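You operate a simulated robot arm through the tools that you are given. There is no shell and no other tool. Be economical: measure what you need, move in short steps, check, and stop when the job is done.

Carry out the task below with a simulated robot arm. There is one attempt and no reset: what you move stays moved.

Task
Fetch the wooden wedge and set it on top of the silver chain.

The check looks at the end state, three seconds after you hand in, the way a careful person would. Anything else that was tipped, shoved, dropped, spilled or broken makes it a failure.

Robot
A 7-joint arm with a two-finger parallel gripper on a trunk, on a base that drives. Base frame: it is fixed to the floor where the robot stands at the start and does not move with it; the origin is under the middle of the robot, x ahead of it, y to its left, z up. Lengths are in mm, angles in degrees, forces in N, time in s.
With the tool pointing down near the work surface it reaches from about 200 to 740 mm from the robot's upright axis, wherever it stands. Its first joint turns from -166.0 to 166.0 degrees. Payload 1.57 kg.
Tool frame: the origin (TCP) lies between the finger pads and is the grasp point; the fingertips stand 30 mm ahead of it; z points along the fingers, y is the line along which they close. Largest opening 110 mm; finger width 24, thickness 12; the body of the gripper, 48 by 112 mm, starts 78 mm behind the TCP.
Orientation is that of the tool frame in the base frame, as a unit quaternion [w, x, y, z]. With the fingers straight down and closing along the base's y, the tool's x points along the base's -x, its y along +y and its z along -z.

Tools
- The arm moves only by the tool servo_tool. Its argument "commands" is a list of rows, each a list of 6 numbers: the shift along the tool's x, y, z in cm, then the turn, a rotation vector about the tool's x, y, z in degrees. In form: [[dx, dy, dz, wx, wy, wz], ...]. A call has 1 to 10 rows; each row shifts and turns the commanded pose from where the row before left it, along the tool's axes as they then stand. "fingers" is the opening, from 0 (shut) to 1 (fully open), set as the call begins (left out, the last holds). Rows are played at 5 a second. More than 50 mm and 8.6 degrees between two rows, or a gripper value outside its range, and nothing of the call is played. Where a pose cannot be reached the arm comes as near as it can. A force on the tool above 40 N (or 10 N above the force at the start of the call, whichever is more), or a blocked arm, ends the call early, and 0.2 s more pass. The fingers move at their own pace (about 45 mm/s each) and stop on an object; they squeeze with about 25 N. The grip force told is the motor's: it shows also when the fingers shut on nothing. Time passes only in rows, and 0.2 s behind the last, so rows that do not move let the fingers close. It gives the time, the measured TCP pose, the force on the tool (base axes), the opening and the grip force at its end, in the units of the frame above (readings bear some noise), and new pictures: "views" is both (left out), scene, wrist or none.
- Cameras (640 x 400 px; columns grow to the right, rows downward): "scene" is now at [21.1, 137.7, 1546.8]; the picture's right is [-0.20, -0.98, 0.00], its down [-0.71, 0.15, -0.69] and it looks along [0.68, -0.14, -0.72] (base axes); focal length 254 px, centre (320, 200). "wrist" rides on the gripper at [70, 16, -141] in the tool frame; the picture's right is [-0.23, 0.97, 0.00], its down [-0.86, -0.20, -0.48] and it looks along [-0.47, -0.11, 0.88] (tool axes); focal length 222 px, centre (320, 200). There is no depth. A picture from a camera that has moved, and an enlarged one, comes with that camera's place and axes in the base frame and with its lens. The place of the scene camera against the robot may be out by one fixed shift of up to 18 mm in any direction.
- raise_lower(by): slides the trunk up (or, below 0, down) by that many mm; the arm and the scene camera ride with it, the base frame stays. It gives what a move gives, with no picture.
- base_move(legs): drives the robot by 1 to 6 legs, each [ahead, turn to the left] in mm and degrees, along the robot's own axes; the way and the turn of a leg run together, so that a leg with both is an arc; at most 1500 mm and 180 degrees a leg. The arm and the cameras ride along, it lands a little off, and it stops where it bumps. It gives what a move gives, and a new picture of the scene camera.
- turn_head(pan, tilt): turns the head with the scene camera to pan (to the left, within 155 degrees either way) and tilt (down, from -29 to 69), counted from straight ahead of the robot. It gives what a move gives, and a new picture of the scene camera.
- inspect(camera, box): a new picture of the part [left, top, right, bottom] of that camera's present view, enlarged. It takes no simulated time.
- close_job(): hands the job in; it is judged then, once.

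Work in short steps. Places have to be worked out from the pictures, the camera data and where the tool is seen: move nearer, look again, correct. Check each grasp and each placing, and mend what went wrong. You have 120 turns and 170 pictures in all, those below and enlarged ones among them. Open the gripper and draw the arm clear of the work before you hand the job in, unless the task says otherwise; then end with one line.

The tools are called after "Request:" as name(argument=value, ...) on one line, values as JSON. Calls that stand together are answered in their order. servo_tool: Moves the arm, as the interface text tells. Its arguments: {"type":"object","properties":{"commands":{"type":"array"},"fingers":{"type":"number"},"views":{"type":"string","enum":["both","scene","wrist","none"]}},"required":["commands"]} The other tools are called the same way: raise_lower (by) slides the trunk up or down; base_move (legs) drives the base; turn_head (pan, tilt) turns the head that bears the scene camera; inspect (camera, box) takes an enlarged picture of a part of a camera's view; close_job () hands the job in.

At the start:

```text
time: 0.0
ee_pos: [386.0, -98.0, 1151.6]
tcp_rot: [0.001, 0.002, 1.0, 0.0]
wrist_force: [-0.1, -0.3, -0.2]
finger_gap: 109.6
grasp_force: 0.1
trunk travel left (down, up): [-475.0, 115.0]
robot x, y, heading: [-2.6, -0.5, 0.1]
head pan, tilt: [-11.8, 46.3]
```

scene: 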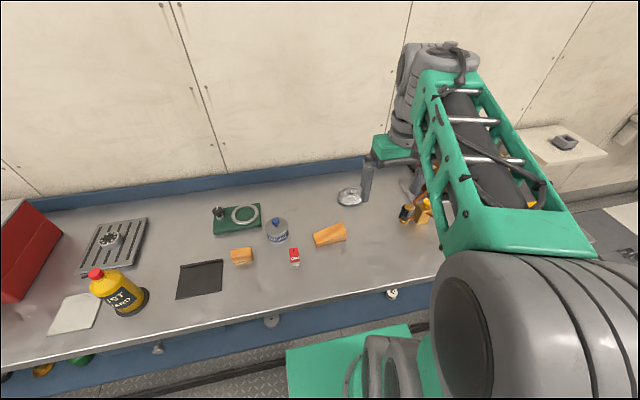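
wrist: 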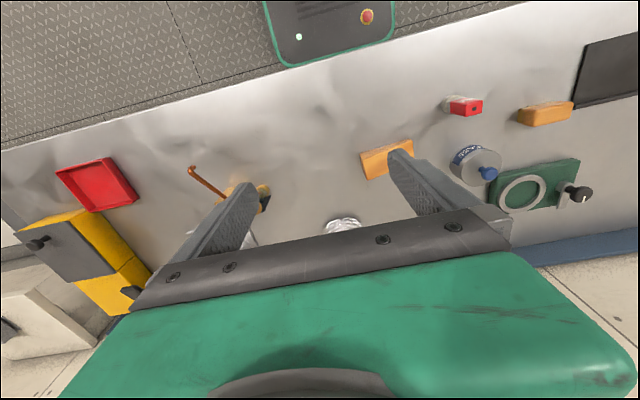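

The scene shows two orange-brown blocks (a sponge/wedge?) and a silver heap near the gripper. I enlarge these to tell them apart.

Request:
inspect(camera="scene", box=[200, 170, 380, 280])

Request:
inspect(camera="wrist", box=[320, 70, 600, 245])

```text
3.56 times, centred on (290, 225) of scene
camera zoom: at [21.1, 137.7, 1546.8], right [-0.2, -0.98, 0.0], down [-0.71, 0.15, -0.69], along [0.68, -0.14, -0.72], focal length 901 px, centre (427, 111)
```

zoom: 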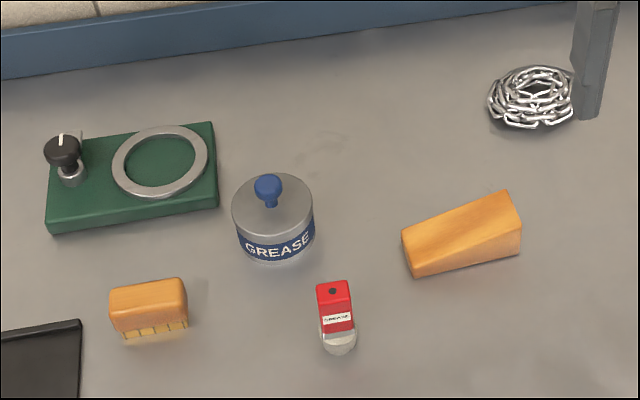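

```text
2.29 times, centred on (460, 158) of wrist
camera zoom: at [315.1, -81.4, 1292.9], right [0.23, 0.97, 0.0], down [0.85, -0.2, 0.48], along [0.47, -0.11, -0.88], focal length 508 px, centre (0, 297)
```

zoom: 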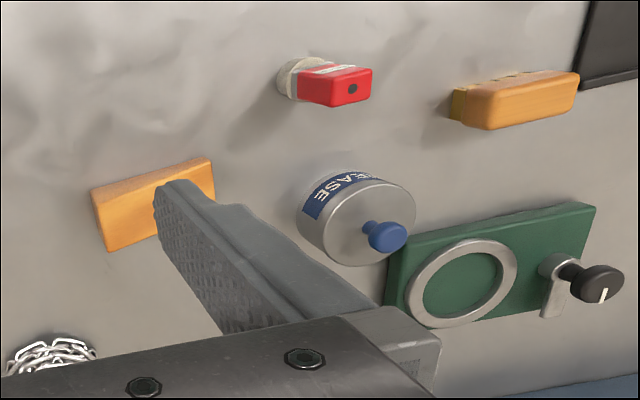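

The wedge is the plain block at about (485, 5), its long axis (~100 mm) along y with the thick end toward -y. The chain is at about (650, -103). I move above the wedge, then start turning the tool so it closes along x.

Request:
servo_tool(commands=[[-2.5, 2.3, 1.5, 0, 0, 0], [-2.5, 2.3, 1.5, 0, 0, 0], [-2.5, 2.3, 1.5, 0, 0, 0], [-2.4, 2.4, 1.5, 0, 0, 0], [0, 0, 0, 0, 0, 8.2], [0, 0, 0, 0, 0, 8.2], [0, 0, 0, 0, 0, 8.2], [0, 0, 0, 0, 0, 8.2], [0, 0, 0, 0, 0, 8.2], [0, 0, 0, 0, 0, 8.2]], fingers=1, views="none")

Request:
servo_tool(commands=[[0, 0, 0, 0, 0, 8.2], [0, 0, 0, 0, 0, 8.2], [0, 0, 0, 0, 0, 8.2], [0, 0, 0, 0, 0, 8.2], [0, 0, 0, 0, 0, 8], [0, 0, 0, 0, 0, 0]], views="both")

```text
time: 2.2
ee_pos: [485.5, -5.4, 1090.8]
tcp_rot: [0.0, 0.418, 0.908, 0.0]
wrist_force: [0.2, 0.0, -0.2]
finger_gap: 109.9
grasp_force: 0.0
trunk travel left (down, up): [-475.0, 115.0]
robot x, y, heading: [1.2, -1.0, -0.2]
head pan, tilt: [-11.8, 46.3]
```

```text
time: 3.6
ee_pos: [486.2, -5.4, 1091.2]
tcp_rot: [0.001, 0.709, 0.706, 0.0]
wrist_force: [0.1, 0.5, -0.4]
finger_gap: 110.1
grasp_force: 0.0
trunk travel left (down, up): [-475.0, 115.0]
robot x, y, heading: [4.0, 4.5, 0.1]
head pan, tilt: [-11.8, 46.3]
camera scene: at [21.1, 137.8, 1546.8], right [-0.2, -0.98, 0.0], down [-0.71, 0.15, -0.69], along [0.68, -0.14, -0.72], focal length 254 px, centre (320, 200)
camera wrist: at [500.6, 64.6, 1232.7], right [0.97, -0.23, 0.0], down [-0.2, -0.85, 0.48], along [-0.11, -0.47, -0.88], focal length 222 px, centre (320, 200)
```

scene: 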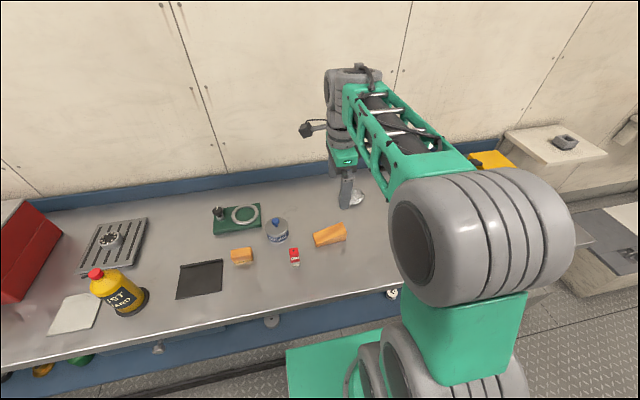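
wrist: 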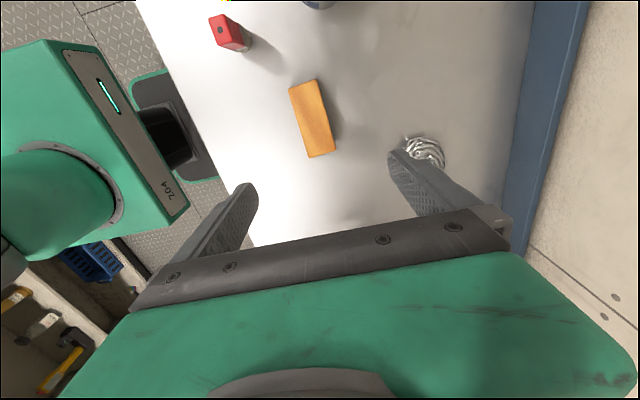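

Both objects are visible; I enlarge the wrist view to measure.

Request:
inspect(camera="wrist", box=[270, 65, 462, 185])

```text
3.33 times, centred on (366, 125) of wrist
camera zoom: at [500.6, 64.6, 1232.7], right [0.97, -0.23, 0.0], down [-0.2, -0.85, 0.48], along [-0.11, -0.47, -0.88], focal length 740 px, centre (167, 450)
```

zoom: 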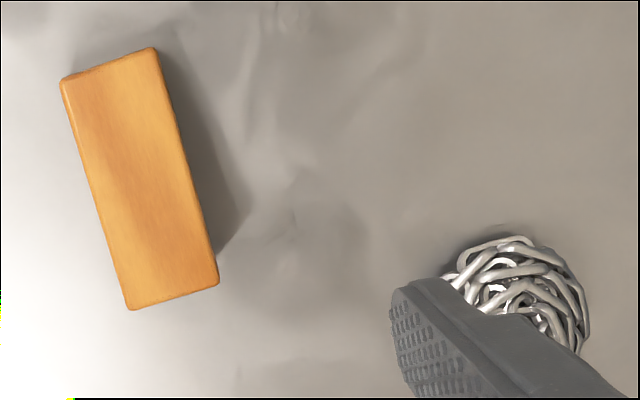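

The wedge is centred near (476, 13), about 43 mm wide and turned some 4°; I will grip near its centroid at about (478, -10). I align and come down partway, then check.

Request:
servo_tool(commands=[[-0.5, -0.8, 3.0, 0, 0, -3.5], [0, 0, 4.0, 0, 0, 0], [0, 0, 4.0, 0, 0, 0], [0, 0, 3.8, 0, 0, 0], [0, 0, 0, 0, 0, 0]])

```text
time: 4.8
ee_pos: [477.3, -10.6, 941.8]
tcp_rot: [0.0, 0.686, 0.728, 0.0]
wrist_force: [0.4, -0.7, 0.6]
finger_gap: 110.2
grasp_force: 0.1
trunk travel left (down, up): [-475.0, 115.0]
robot x, y, heading: [2.8, 5.1, -0.1]
head pan, tilt: [-11.8, 46.3]
camera scene: at [21.2, 137.8, 1546.8], right [-0.2, -0.98, 0.0], down [-0.71, 0.15, -0.69], along [0.68, -0.14, -0.72], focal length 254 px, centre (320, 200)
camera wrist: at [487.6, 59.9, 1083.9], right [0.99, -0.17, 0.0], down [-0.15, -0.87, 0.48], along [-0.08, -0.47, -0.88], focal length 222 px, centre (320, 200)
```

scene: 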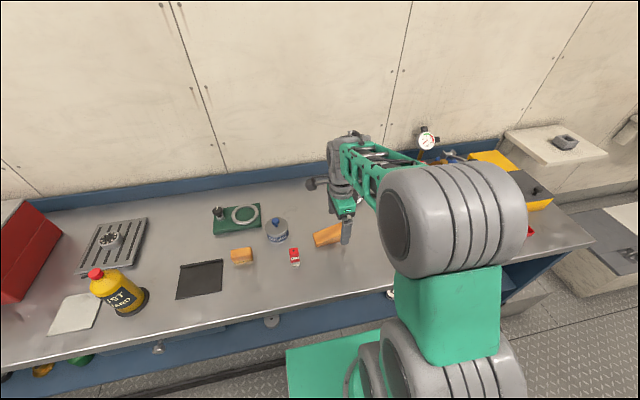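
wrist: 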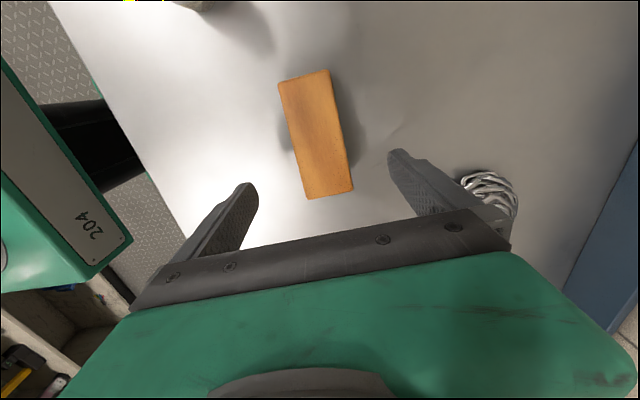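

The wedge is well centred between the fingers. I go down to about z = 897 and close.

Request:
servo_tool(commands=[[0, 0.1, 1.5, 0, 0, 0], [0, 0, 1.5, 0, 0, 0], [0, 0, 1.4, 0, 0, 0], [0, 0, 0, 0, 0, 0]], views="wrist")

Request:
servo_tool(commands=[[0, 0, 0, 0, 0, 0], [0, 0, 0, 0, 0, 0], [0, 0, 0, 0, 0, 0], [0, 0, 0, 0, 0, 0], [0, 0, 0, 0, 0, 0], [0, 0, 0, 0, 0, 0]], fingers=0, views="wrist")

```text
time: 5.8
ee_pos: [478.1, -11.1, 900.0]
tcp_rot: [0.0, 0.686, 0.728, 0.0]
wrist_force: [0.7, -0.3, 0.4]
finger_gap: 109.8
grasp_force: 0.0
trunk travel left (down, up): [-475.0, 115.0]
robot x, y, heading: [2.5, 3.6, 0.2]
head pan, tilt: [-11.8, 46.3]
camera wrist: at [488.9, 60.7, 1041.0], right [0.99, -0.17, 0.0], down [-0.15, -0.87, 0.48], along [-0.08, -0.47, -0.88], focal length 222 px, centre (320, 200)
```

wrist: 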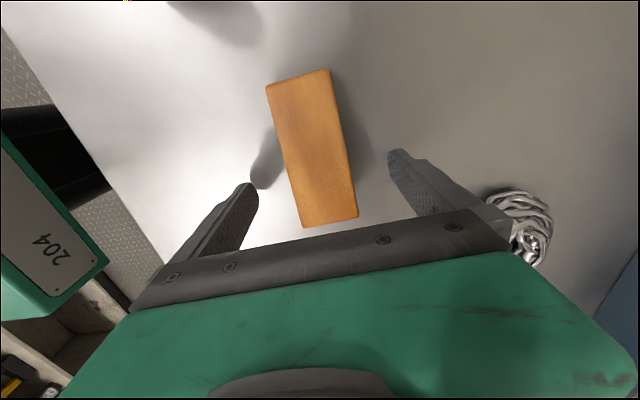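

```text
time: 7.2
ee_pos: [478.5, -9.6, 899.6]
tcp_rot: [0.0, 0.686, 0.727, 0.001]
wrist_force: [-0.4, -0.1, 0.5]
finger_gap: 44.4
grasp_force: 25.1
trunk travel left (down, up): [-475.0, 115.0]
robot x, y, heading: [1.9, 1.7, -0.1]
head pan, tilt: [-11.8, 46.3]
camera wrist: at [488.9, 60.7, 1041.2], right [0.99, -0.17, 0.0], down [-0.15, -0.87, 0.48], along [-0.08, -0.47, -0.88], focal length 222 px, centre (320, 200)
```

wrist: 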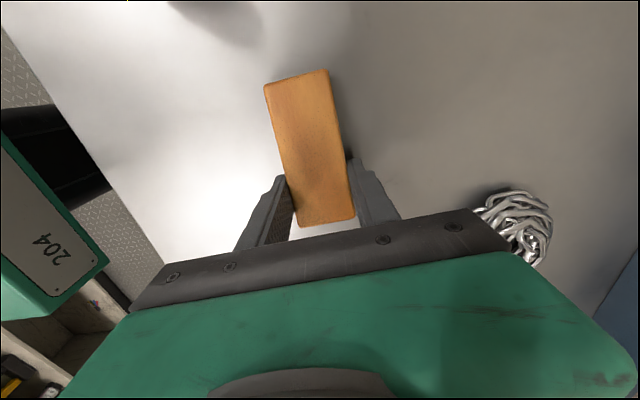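

The wedge is gripped (44 mm gap, 25 N). I lift it 130 mm straight up and then move some way toward the chain.

Request:
servo_tool(commands=[[0, 0, -2, 0, 0, 0], [0, 0, -4, 0, 0, 0], [0, 0, -4, 0, 0, 0], [0, 0, -3, 0, 0, 0], [0, 3, 0, 0, 0, 0], [0, 3, 0, 0, 0, 0], [0, 0, 0, 0, 0, 0]])

```text
time: 8.8
ee_pos: [539.6, -7.2, 1029.7]
tcp_rot: [0.0, 0.686, 0.728, -0.001]
wrist_force: [0.0, 0.8, -1.5]
finger_gap: 44.4
grasp_force: 25.4
trunk travel left (down, up): [-475.0, 115.0]
robot x, y, heading: [-1.5, -0.0, -0.2]
head pan, tilt: [-11.8, 46.3]
camera scene: at [21.3, 137.8, 1546.8], right [-0.2, -0.98, 0.0], down [-0.71, 0.15, -0.69], along [0.68, -0.14, -0.72], focal length 254 px, centre (320, 200)
camera wrist: at [549.8, 64.2, 1170.7], right [0.99, -0.17, 0.0], down [-0.15, -0.87, 0.48], along [-0.08, -0.47, -0.88], focal length 222 px, centre (320, 200)
```

scene: 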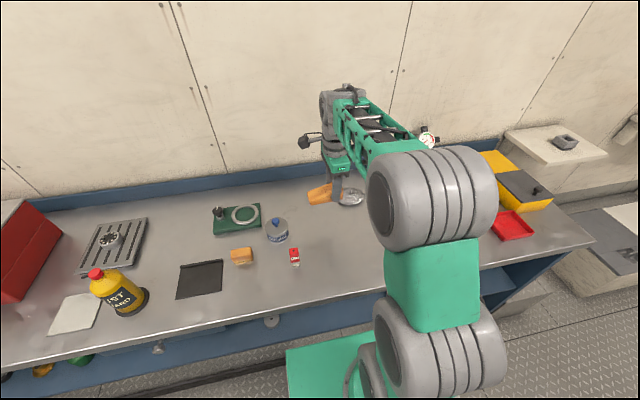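
wrist: 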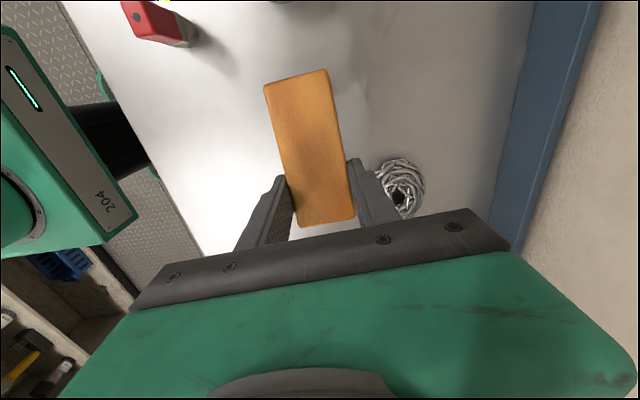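

Request:
inspect(camera="wrist", box=[340, 140, 468, 220])

Request:
inspect(camera="scene", box=[290, 160, 386, 220])

```text
5.00 times, centred on (404, 180) of wrist
camera zoom: at [549.8, 64.2, 1170.7], right [0.99, -0.17, 0.0], down [-0.15, -0.87, 0.48], along [-0.08, -0.47, -0.88], focal length 1111 px, centre (-100, 300)
```

zoom: 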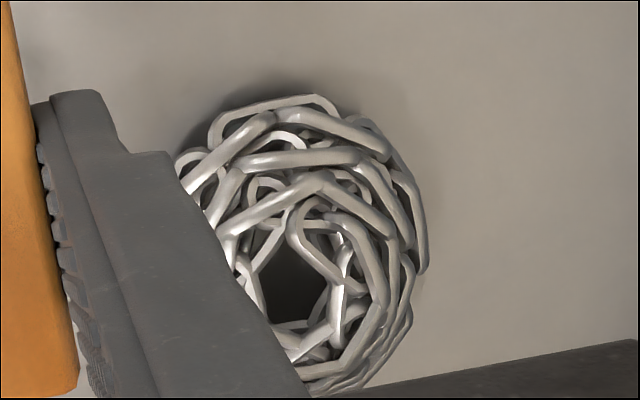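

```text
6.67 times, centred on (338, 190) of scene
camera zoom: at [21.3, 137.8, 1546.8], right [-0.2, -0.98, 0.0], down [-0.71, 0.15, -0.69], along [0.68, -0.14, -0.72], focal length 1690 px, centre (200, 267)
```

zoom: 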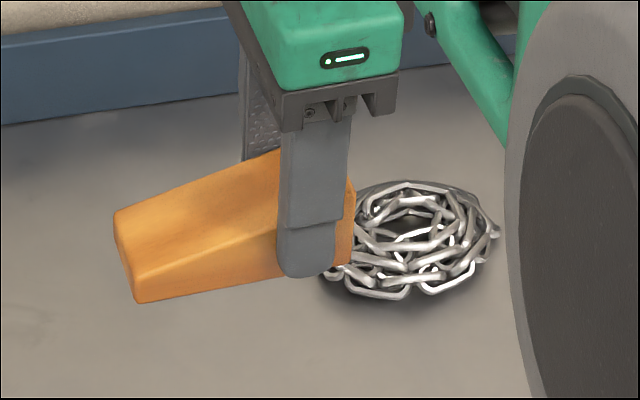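

The chain is a ring about 92 mm across with its hole centred near (643, -107). I carry the wedge, still high, so its middle comes over that: TCP to about (645, -127).

Request:
servo_tool(commands=[[-2.52, 1.96, 0, 0, 0, 0], [-2.52, 1.96, 0, 0, 0, 0], [-2.52, 1.96, 0, 0, 0, 0], [-2.52, 1.96, 0, 0, 0, 0], [-2.52, 1.98, 0, 0, 0, 0], [0, 0, 2, 0, 0, 0], [0, 0, 2, 0, 0, 0], [0, 0, 2, 0, 0, 0], [0, 0, 0, 0, 0, 0], [0, 0, 0, 0, 0, 0]])

Request:
inspect(camera="scene", box=[290, 160, 386, 220])

Request:
inspect(camera="wrist", box=[220, 60, 444, 200])

```text
time: 11.0
ee_pos: [643.5, -126.5, 969.1]
tcp_rot: [-0.001, 0.687, 0.727, 0.001]
wrist_force: [0.1, 0.5, -1.2]
finger_gap: 44.0
grasp_force: 25.1
trunk travel left (down, up): [-475.0, 115.0]
robot x, y, heading: [0.1, -1.5, 0.1]
head pan, tilt: [-11.8, 46.3]
camera scene: at [21.2, 137.7, 1546.8], right [-0.2, -0.98, 0.0], down [-0.71, 0.15, -0.69], along [0.68, -0.14, -0.72], focal length 254 px, centre (320, 200)
camera wrist: at [654.4, -56.1, 1110.7], right [0.99, -0.17, 0.0], down [-0.15, -0.87, 0.48], along [-0.08, -0.47, -0.88], focal length 222 px, centre (320, 200)
```

scene: 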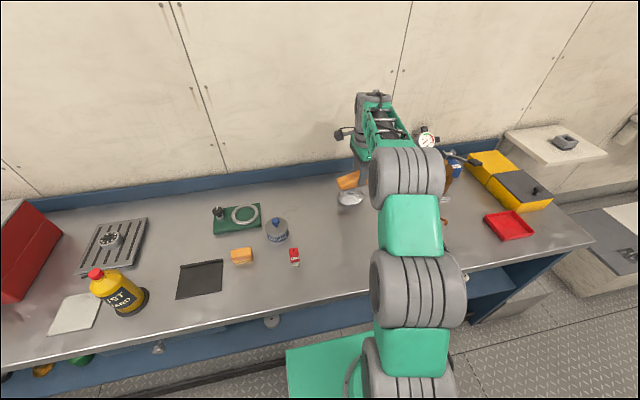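
wrist: 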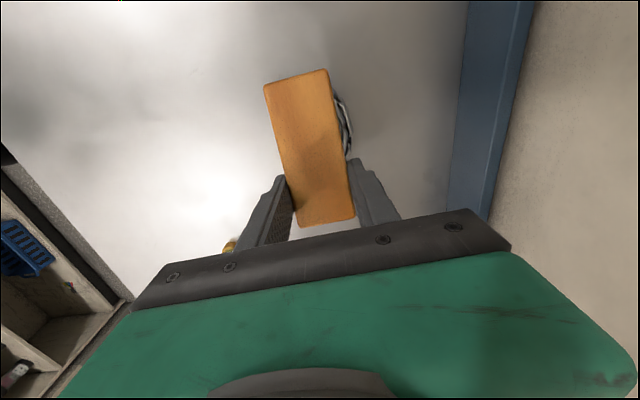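

```text
6.67 times, centred on (338, 190) of scene
camera zoom: at [21.2, 137.7, 1546.8], right [-0.2, -0.98, 0.0], down [-0.71, 0.15, -0.69], along [0.68, -0.14, -0.72], focal length 1690 px, centre (200, 267)
```

zoom: 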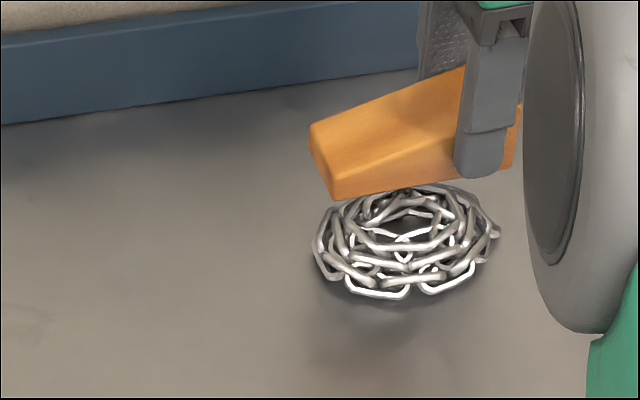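

```text
2.86 times, centred on (332, 130) of wrist
camera zoom: at [654.4, -56.1, 1110.7], right [0.99, -0.17, 0.0], down [-0.15, -0.87, 0.48], along [-0.08, -0.47, -0.88], focal length 635 px, centre (286, 400)
```

zoom: 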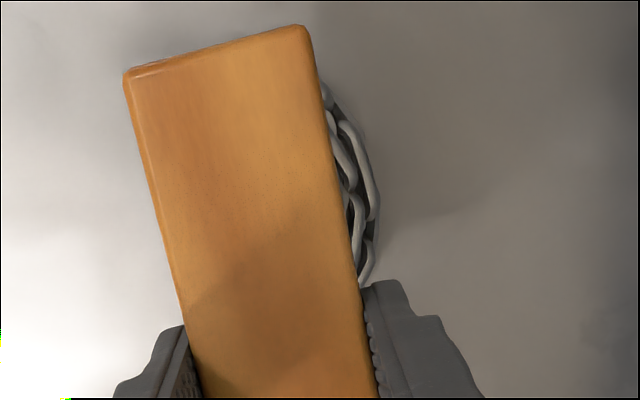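

Combining both views the chain spans about x 602–681, y -160 to -55, so its centre is (641, -107); the wedge's middle is at (641.5, -102). I shift 4 mm and come down slowly.

Request:
servo_tool(commands=[[-0.4, 0, 1, 0, 0, 0], [0, 0, 1, 0, 0, 0], [0, 0, 0.8, 0, 0, 0], [0, 0, 0, 0, 0, 0], [0, 0, 0, 0, 0, 0]], views="none")

Request:
inspect(camera="scene", box=[314, 165, 378, 205])

```text
time: 12.2
ee_pos: [645.0, -131.8, 941.6]
tcp_rot: [0.0, 0.687, 0.727, 0.0]
wrist_force: [-0.3, 0.4, -1.0]
finger_gap: 44.3
grasp_force: 25.2
trunk travel left (down, up): [-475.0, 115.0]
robot x, y, heading: [1.2, 3.3, -0.0]
head pan, tilt: [-11.8, 46.3]
```

```text
10.00 times, centred on (346, 185) of scene
camera zoom: at [21.2, 137.7, 1546.8], right [-0.2, -0.98, 0.0], down [-0.71, 0.15, -0.69], along [0.68, -0.14, -0.72], focal length 2535 px, centre (60, 350)
```

zoom: 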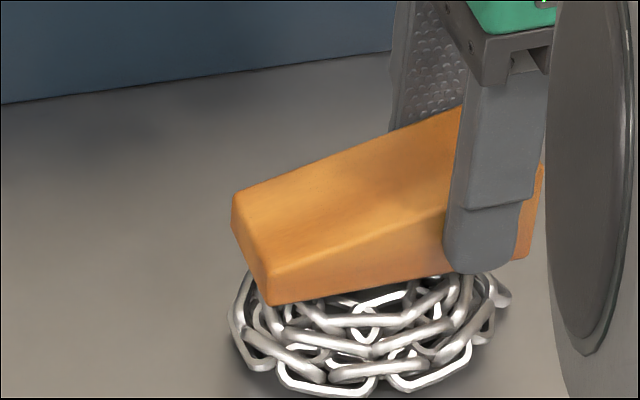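

Still about 15 mm clear by the look of it and well centred. I go down in small steps, watching the force.

Request:
servo_tool(commands=[[0, 0, 0.4, 0, 0, 0], [0, 0, 0.4, 0, 0, 0], [0, 0, 0, 0, 0, 0]], views="none")

Request:
servo_tool(commands=[[0, 0, 0.3, 0, 0, 0], [0, 0, 0, 0, 0, 0]], views="none")

Request:
inspect(camera="scene", box=[314, 165, 378, 205])

```text
time: 13.0
ee_pos: [644.4, -131.6, 937.6]
tcp_rot: [0.004, 0.687, 0.727, 0.003]
wrist_force: [-0.5, -3.2, 28.8]
finger_gap: 44.8
grasp_force: 25.5
trunk travel left (down, up): [-475.0, 115.0]
robot x, y, heading: [-2.7, 3.5, 0.0]
head pan, tilt: [-11.8, 46.3]
```

```text
time: 13.6
ee_pos: [643.6, -130.1, 928.4]
tcp_rot: [-0.001, 0.687, 0.727, -0.001]
wrist_force: [-1.5, -2.9, 14.0]
finger_gap: 44.8
grasp_force: 24.8
trunk travel left (down, up): [-475.0, 115.0]
robot x, y, heading: [1.3, 1.0, -0.2]
head pan, tilt: [-11.8, 46.3]
```

```text
10.00 times, centred on (346, 185) of scene
camera zoom: at [19.9, 137.8, 1546.5], right [-0.2, -0.98, 0.0], down [-0.71, 0.15, -0.69], along [0.68, -0.14, -0.72], focal length 2535 px, centre (60, 350)
```

zoom: 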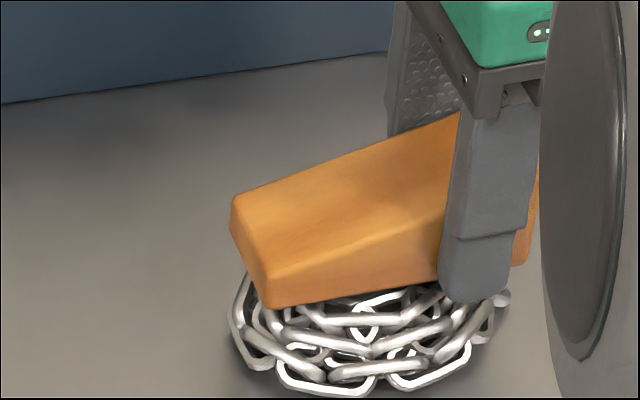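

Contact occurred at about z = 938 and the wedge slid slightly in the fingers; it now rests on the chain. I back up a few mm to relieve the press and look.

Request:
servo_tool(commands=[[0, 0, -0.2, 0, 0, 0], [0, 0, 0, 0, 0, 0], [0, 0, 0, 0, 0, 0]], views="wrist")

Request:
inspect(camera="scene", box=[314, 165, 378, 205])

```text
time: 14.4
ee_pos: [643.3, -129.8, 931.3]
tcp_rot: [-0.001, 0.685, 0.728, 0.0]
wrist_force: [-0.4, -0.6, -2.0]
finger_gap: 44.9
grasp_force: 25.4
trunk travel left (down, up): [-475.0, 115.0]
robot x, y, heading: [0.2, 2.5, -0.1]
head pan, tilt: [-11.8, 46.3]
camera wrist: at [654.8, -59.7, 1073.0], right [0.99, -0.17, 0.0], down [-0.15, -0.87, 0.48], along [-0.08, -0.47, -0.88], focal length 222 px, centre (320, 200)
```

wrist: 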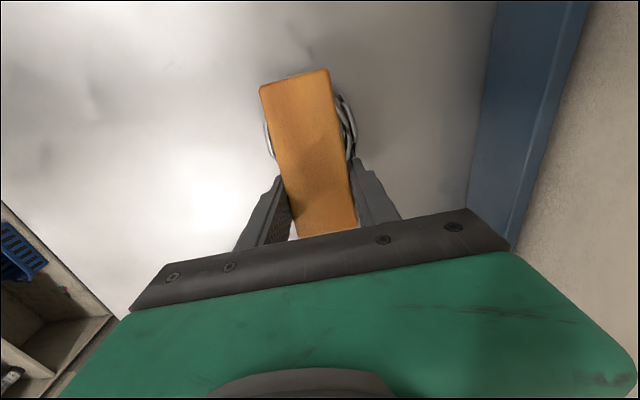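

```text
10.00 times, centred on (346, 185) of scene
camera zoom: at [21.2, 137.7, 1546.7], right [-0.2, -0.98, 0.0], down [-0.71, 0.15, -0.69], along [0.68, -0.14, -0.72], focal length 2535 px, centre (60, 350)
```

zoom: 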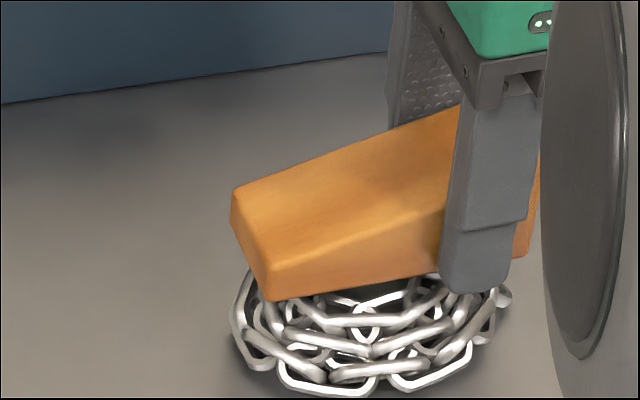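

The force is now about nil with the wedge just off the chain, and both chain rims show evenly at its sides. I go down 2 mm and open the fingers a little, level with the thick end.

Request:
servo_tool(commands=[[0, 0, 0.15, 0, 0, 0], [0, 0, 0, 0, 0, 0]], views="none")

Request:
servo_tool(commands=[[0, 0, 0, 0, 0, 0], [0, 0, 0, 0, 0, 0], [0, 0, 0, 0, 0, 0]], fingers=0.65, views="both")

Request:
inspect(camera="scene", box=[314, 165, 378, 205])

```text
time: 15.0
ee_pos: [643.3, -131.7, 931.6]
tcp_rot: [0.0, 0.686, 0.727, 0.0]
wrist_force: [0.9, -0.5, -1.4]
finger_gap: 44.5
grasp_force: 24.6
trunk travel left (down, up): [-475.0, 115.0]
robot x, y, heading: [0.3, 0.7, 0.2]
head pan, tilt: [-11.8, 46.3]
```

```text
time: 15.8
ee_pos: [644.1, -130.6, 930.9]
tcp_rot: [0.0, 0.687, 0.727, 0.0]
wrist_force: [-0.4, 0.2, -0.7]
finger_gap: 71.4
grasp_force: 0.1
trunk travel left (down, up): [-475.0, 115.0]
robot x, y, heading: [4.1, 3.3, -0.0]
head pan, tilt: [-11.8, 46.3]
camera scene: at [21.1, 137.7, 1546.8], right [-0.2, -0.98, 0.0], down [-0.71, 0.15, -0.69], along [0.68, -0.14, -0.72], focal length 254 px, centre (320, 200)
camera wrist: at [654.8, -60.2, 1072.4], right [0.99, -0.17, 0.0], down [-0.15, -0.87, 0.48], along [-0.08, -0.47, -0.88], focal length 222 px, centre (320, 200)
```

scene: 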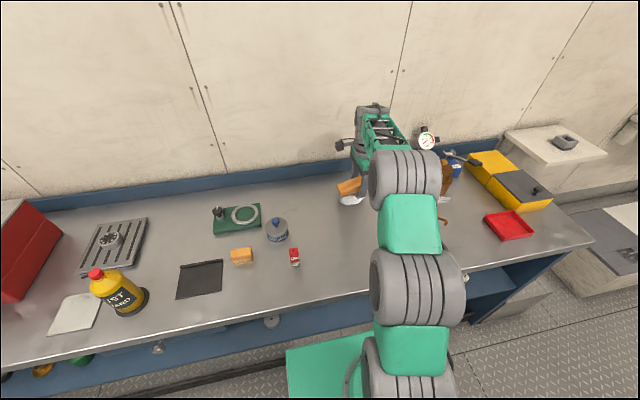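
wrist: 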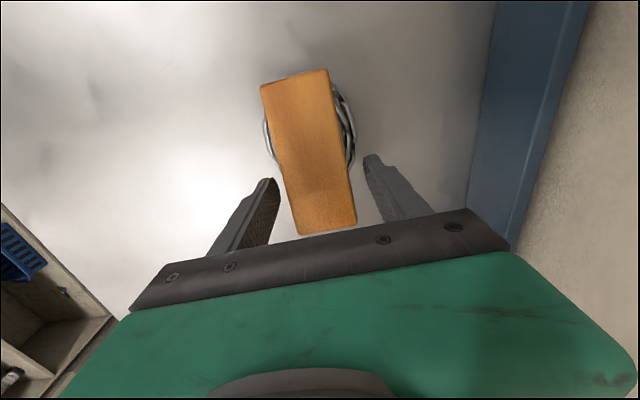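

```text
10.00 times, centred on (346, 185) of scene
camera zoom: at [21.1, 137.7, 1546.8], right [-0.2, -0.98, 0.0], down [-0.71, 0.15, -0.69], along [0.68, -0.14, -0.72], focal length 2535 px, centre (60, 350)
```

zoom: 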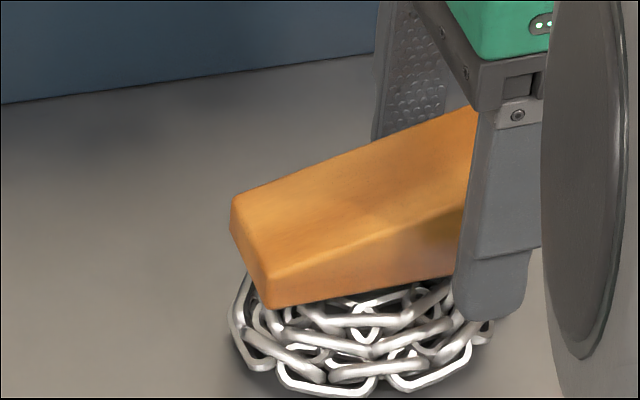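

The wedge has settled on the chain, level and free of the fingers. I raise the tool straight up.

Request:
servo_tool(commands=[[0, 0, -1.5, 0, 0, 0], [0, 0, -2.5, 0, 0, 0], [0, 0, -4, 0, 0, 0], [0, 0, -4, 0, 0, 0], [4, -3, -1, 0, 0, 0], [0, -4.5, 0, 0, 0, 0], [0, -4.5, 0, 0, 0, 0], [0, -4.5, 0, 0, 0, 0], [0, 0, 0, 0, 0, 0]])

Request:
inspect(camera="scene", box=[298, 160, 394, 220])

```text
refused: row 5 steps farther than a row can; nothing moved
```

```text
6.67 times, centred on (346, 190) of scene
camera zoom: at [21.1, 137.7, 1546.8], right [-0.2, -0.98, 0.0], down [-0.71, 0.15, -0.69], along [0.68, -0.14, -0.72], focal length 1690 px, centre (147, 267)
```

zoom: 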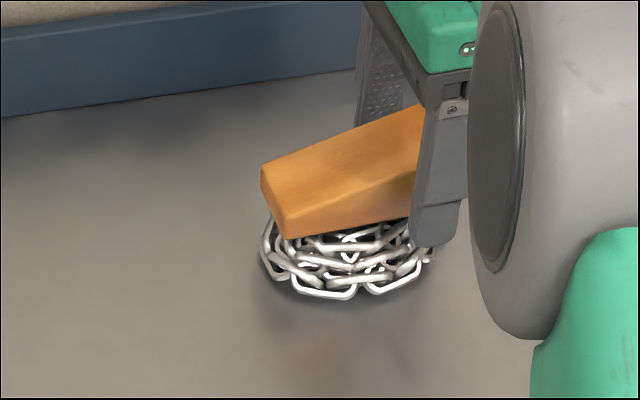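

One row was too long and nothing moved; I resend with shorter rows.

Request:
servo_tool(commands=[[0, 0, -1.5, 0, 0, 0], [0, 0, -2.5, 0, 0, 0], [0, 0, -4, 0, 0, 0], [0, 0, -4, 0, 0, 0], [0, 0, -3, 0, 0, 0], [0, -4, 0, 0, 0, 0], [0, -4, 0, 0, 0, 0], [0, -4, 0, 0, 0, 0], [0, 0, 0, 0, 0, 0]])

Request:
inspect(camera="scene", box=[298, 160, 394, 220])

```text
time: 17.8
ee_pos: [524.7, -137.4, 1080.0]
tcp_rot: [0.0, 0.686, 0.728, 0.001]
wrist_force: [0.6, -0.7, 0.7]
finger_gap: 71.6
grasp_force: 0.1
trunk travel left (down, up): [-475.0, 115.0]
robot x, y, heading: [1.0, 2.8, 0.1]
head pan, tilt: [-11.8, 46.3]
camera scene: at [20.7, 137.7, 1546.8], right [-0.2, -0.98, 0.0], down [-0.71, 0.15, -0.69], along [0.68, -0.14, -0.72], focal length 254 px, centre (320, 200)
camera wrist: at [535.4, -66.8, 1222.0], right [0.99, -0.17, 0.0], down [-0.15, -0.87, 0.48], along [-0.08, -0.47, -0.88], focal length 222 px, centre (320, 200)
```

scene: 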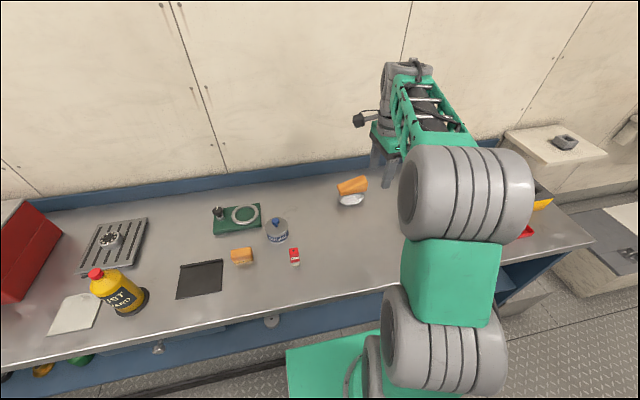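
wrist: 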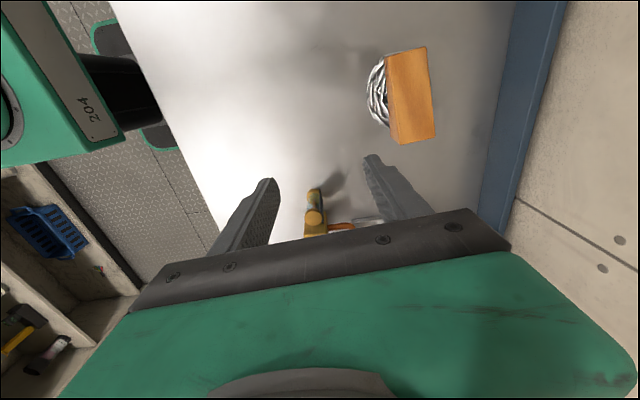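

```text
6.67 times, centred on (346, 190) of scene
camera zoom: at [20.7, 137.7, 1546.8], right [-0.2, -0.98, 0.0], down [-0.71, 0.15, -0.69], along [0.68, -0.14, -0.72], focal length 1690 px, centre (147, 267)
```

zoom: 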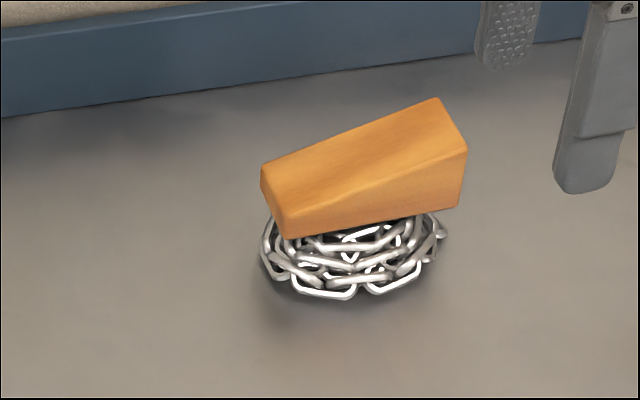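

The wedge sits steady on the chain, the gripper is clear, and nothing else has moved; I hand in.

Request:
close_job()

```text
The job is handed in.
```

The wooden wedge is resting on top of the silver chain. The gripper is open and clear, and I saw nothing else disturbed in the last pictures.
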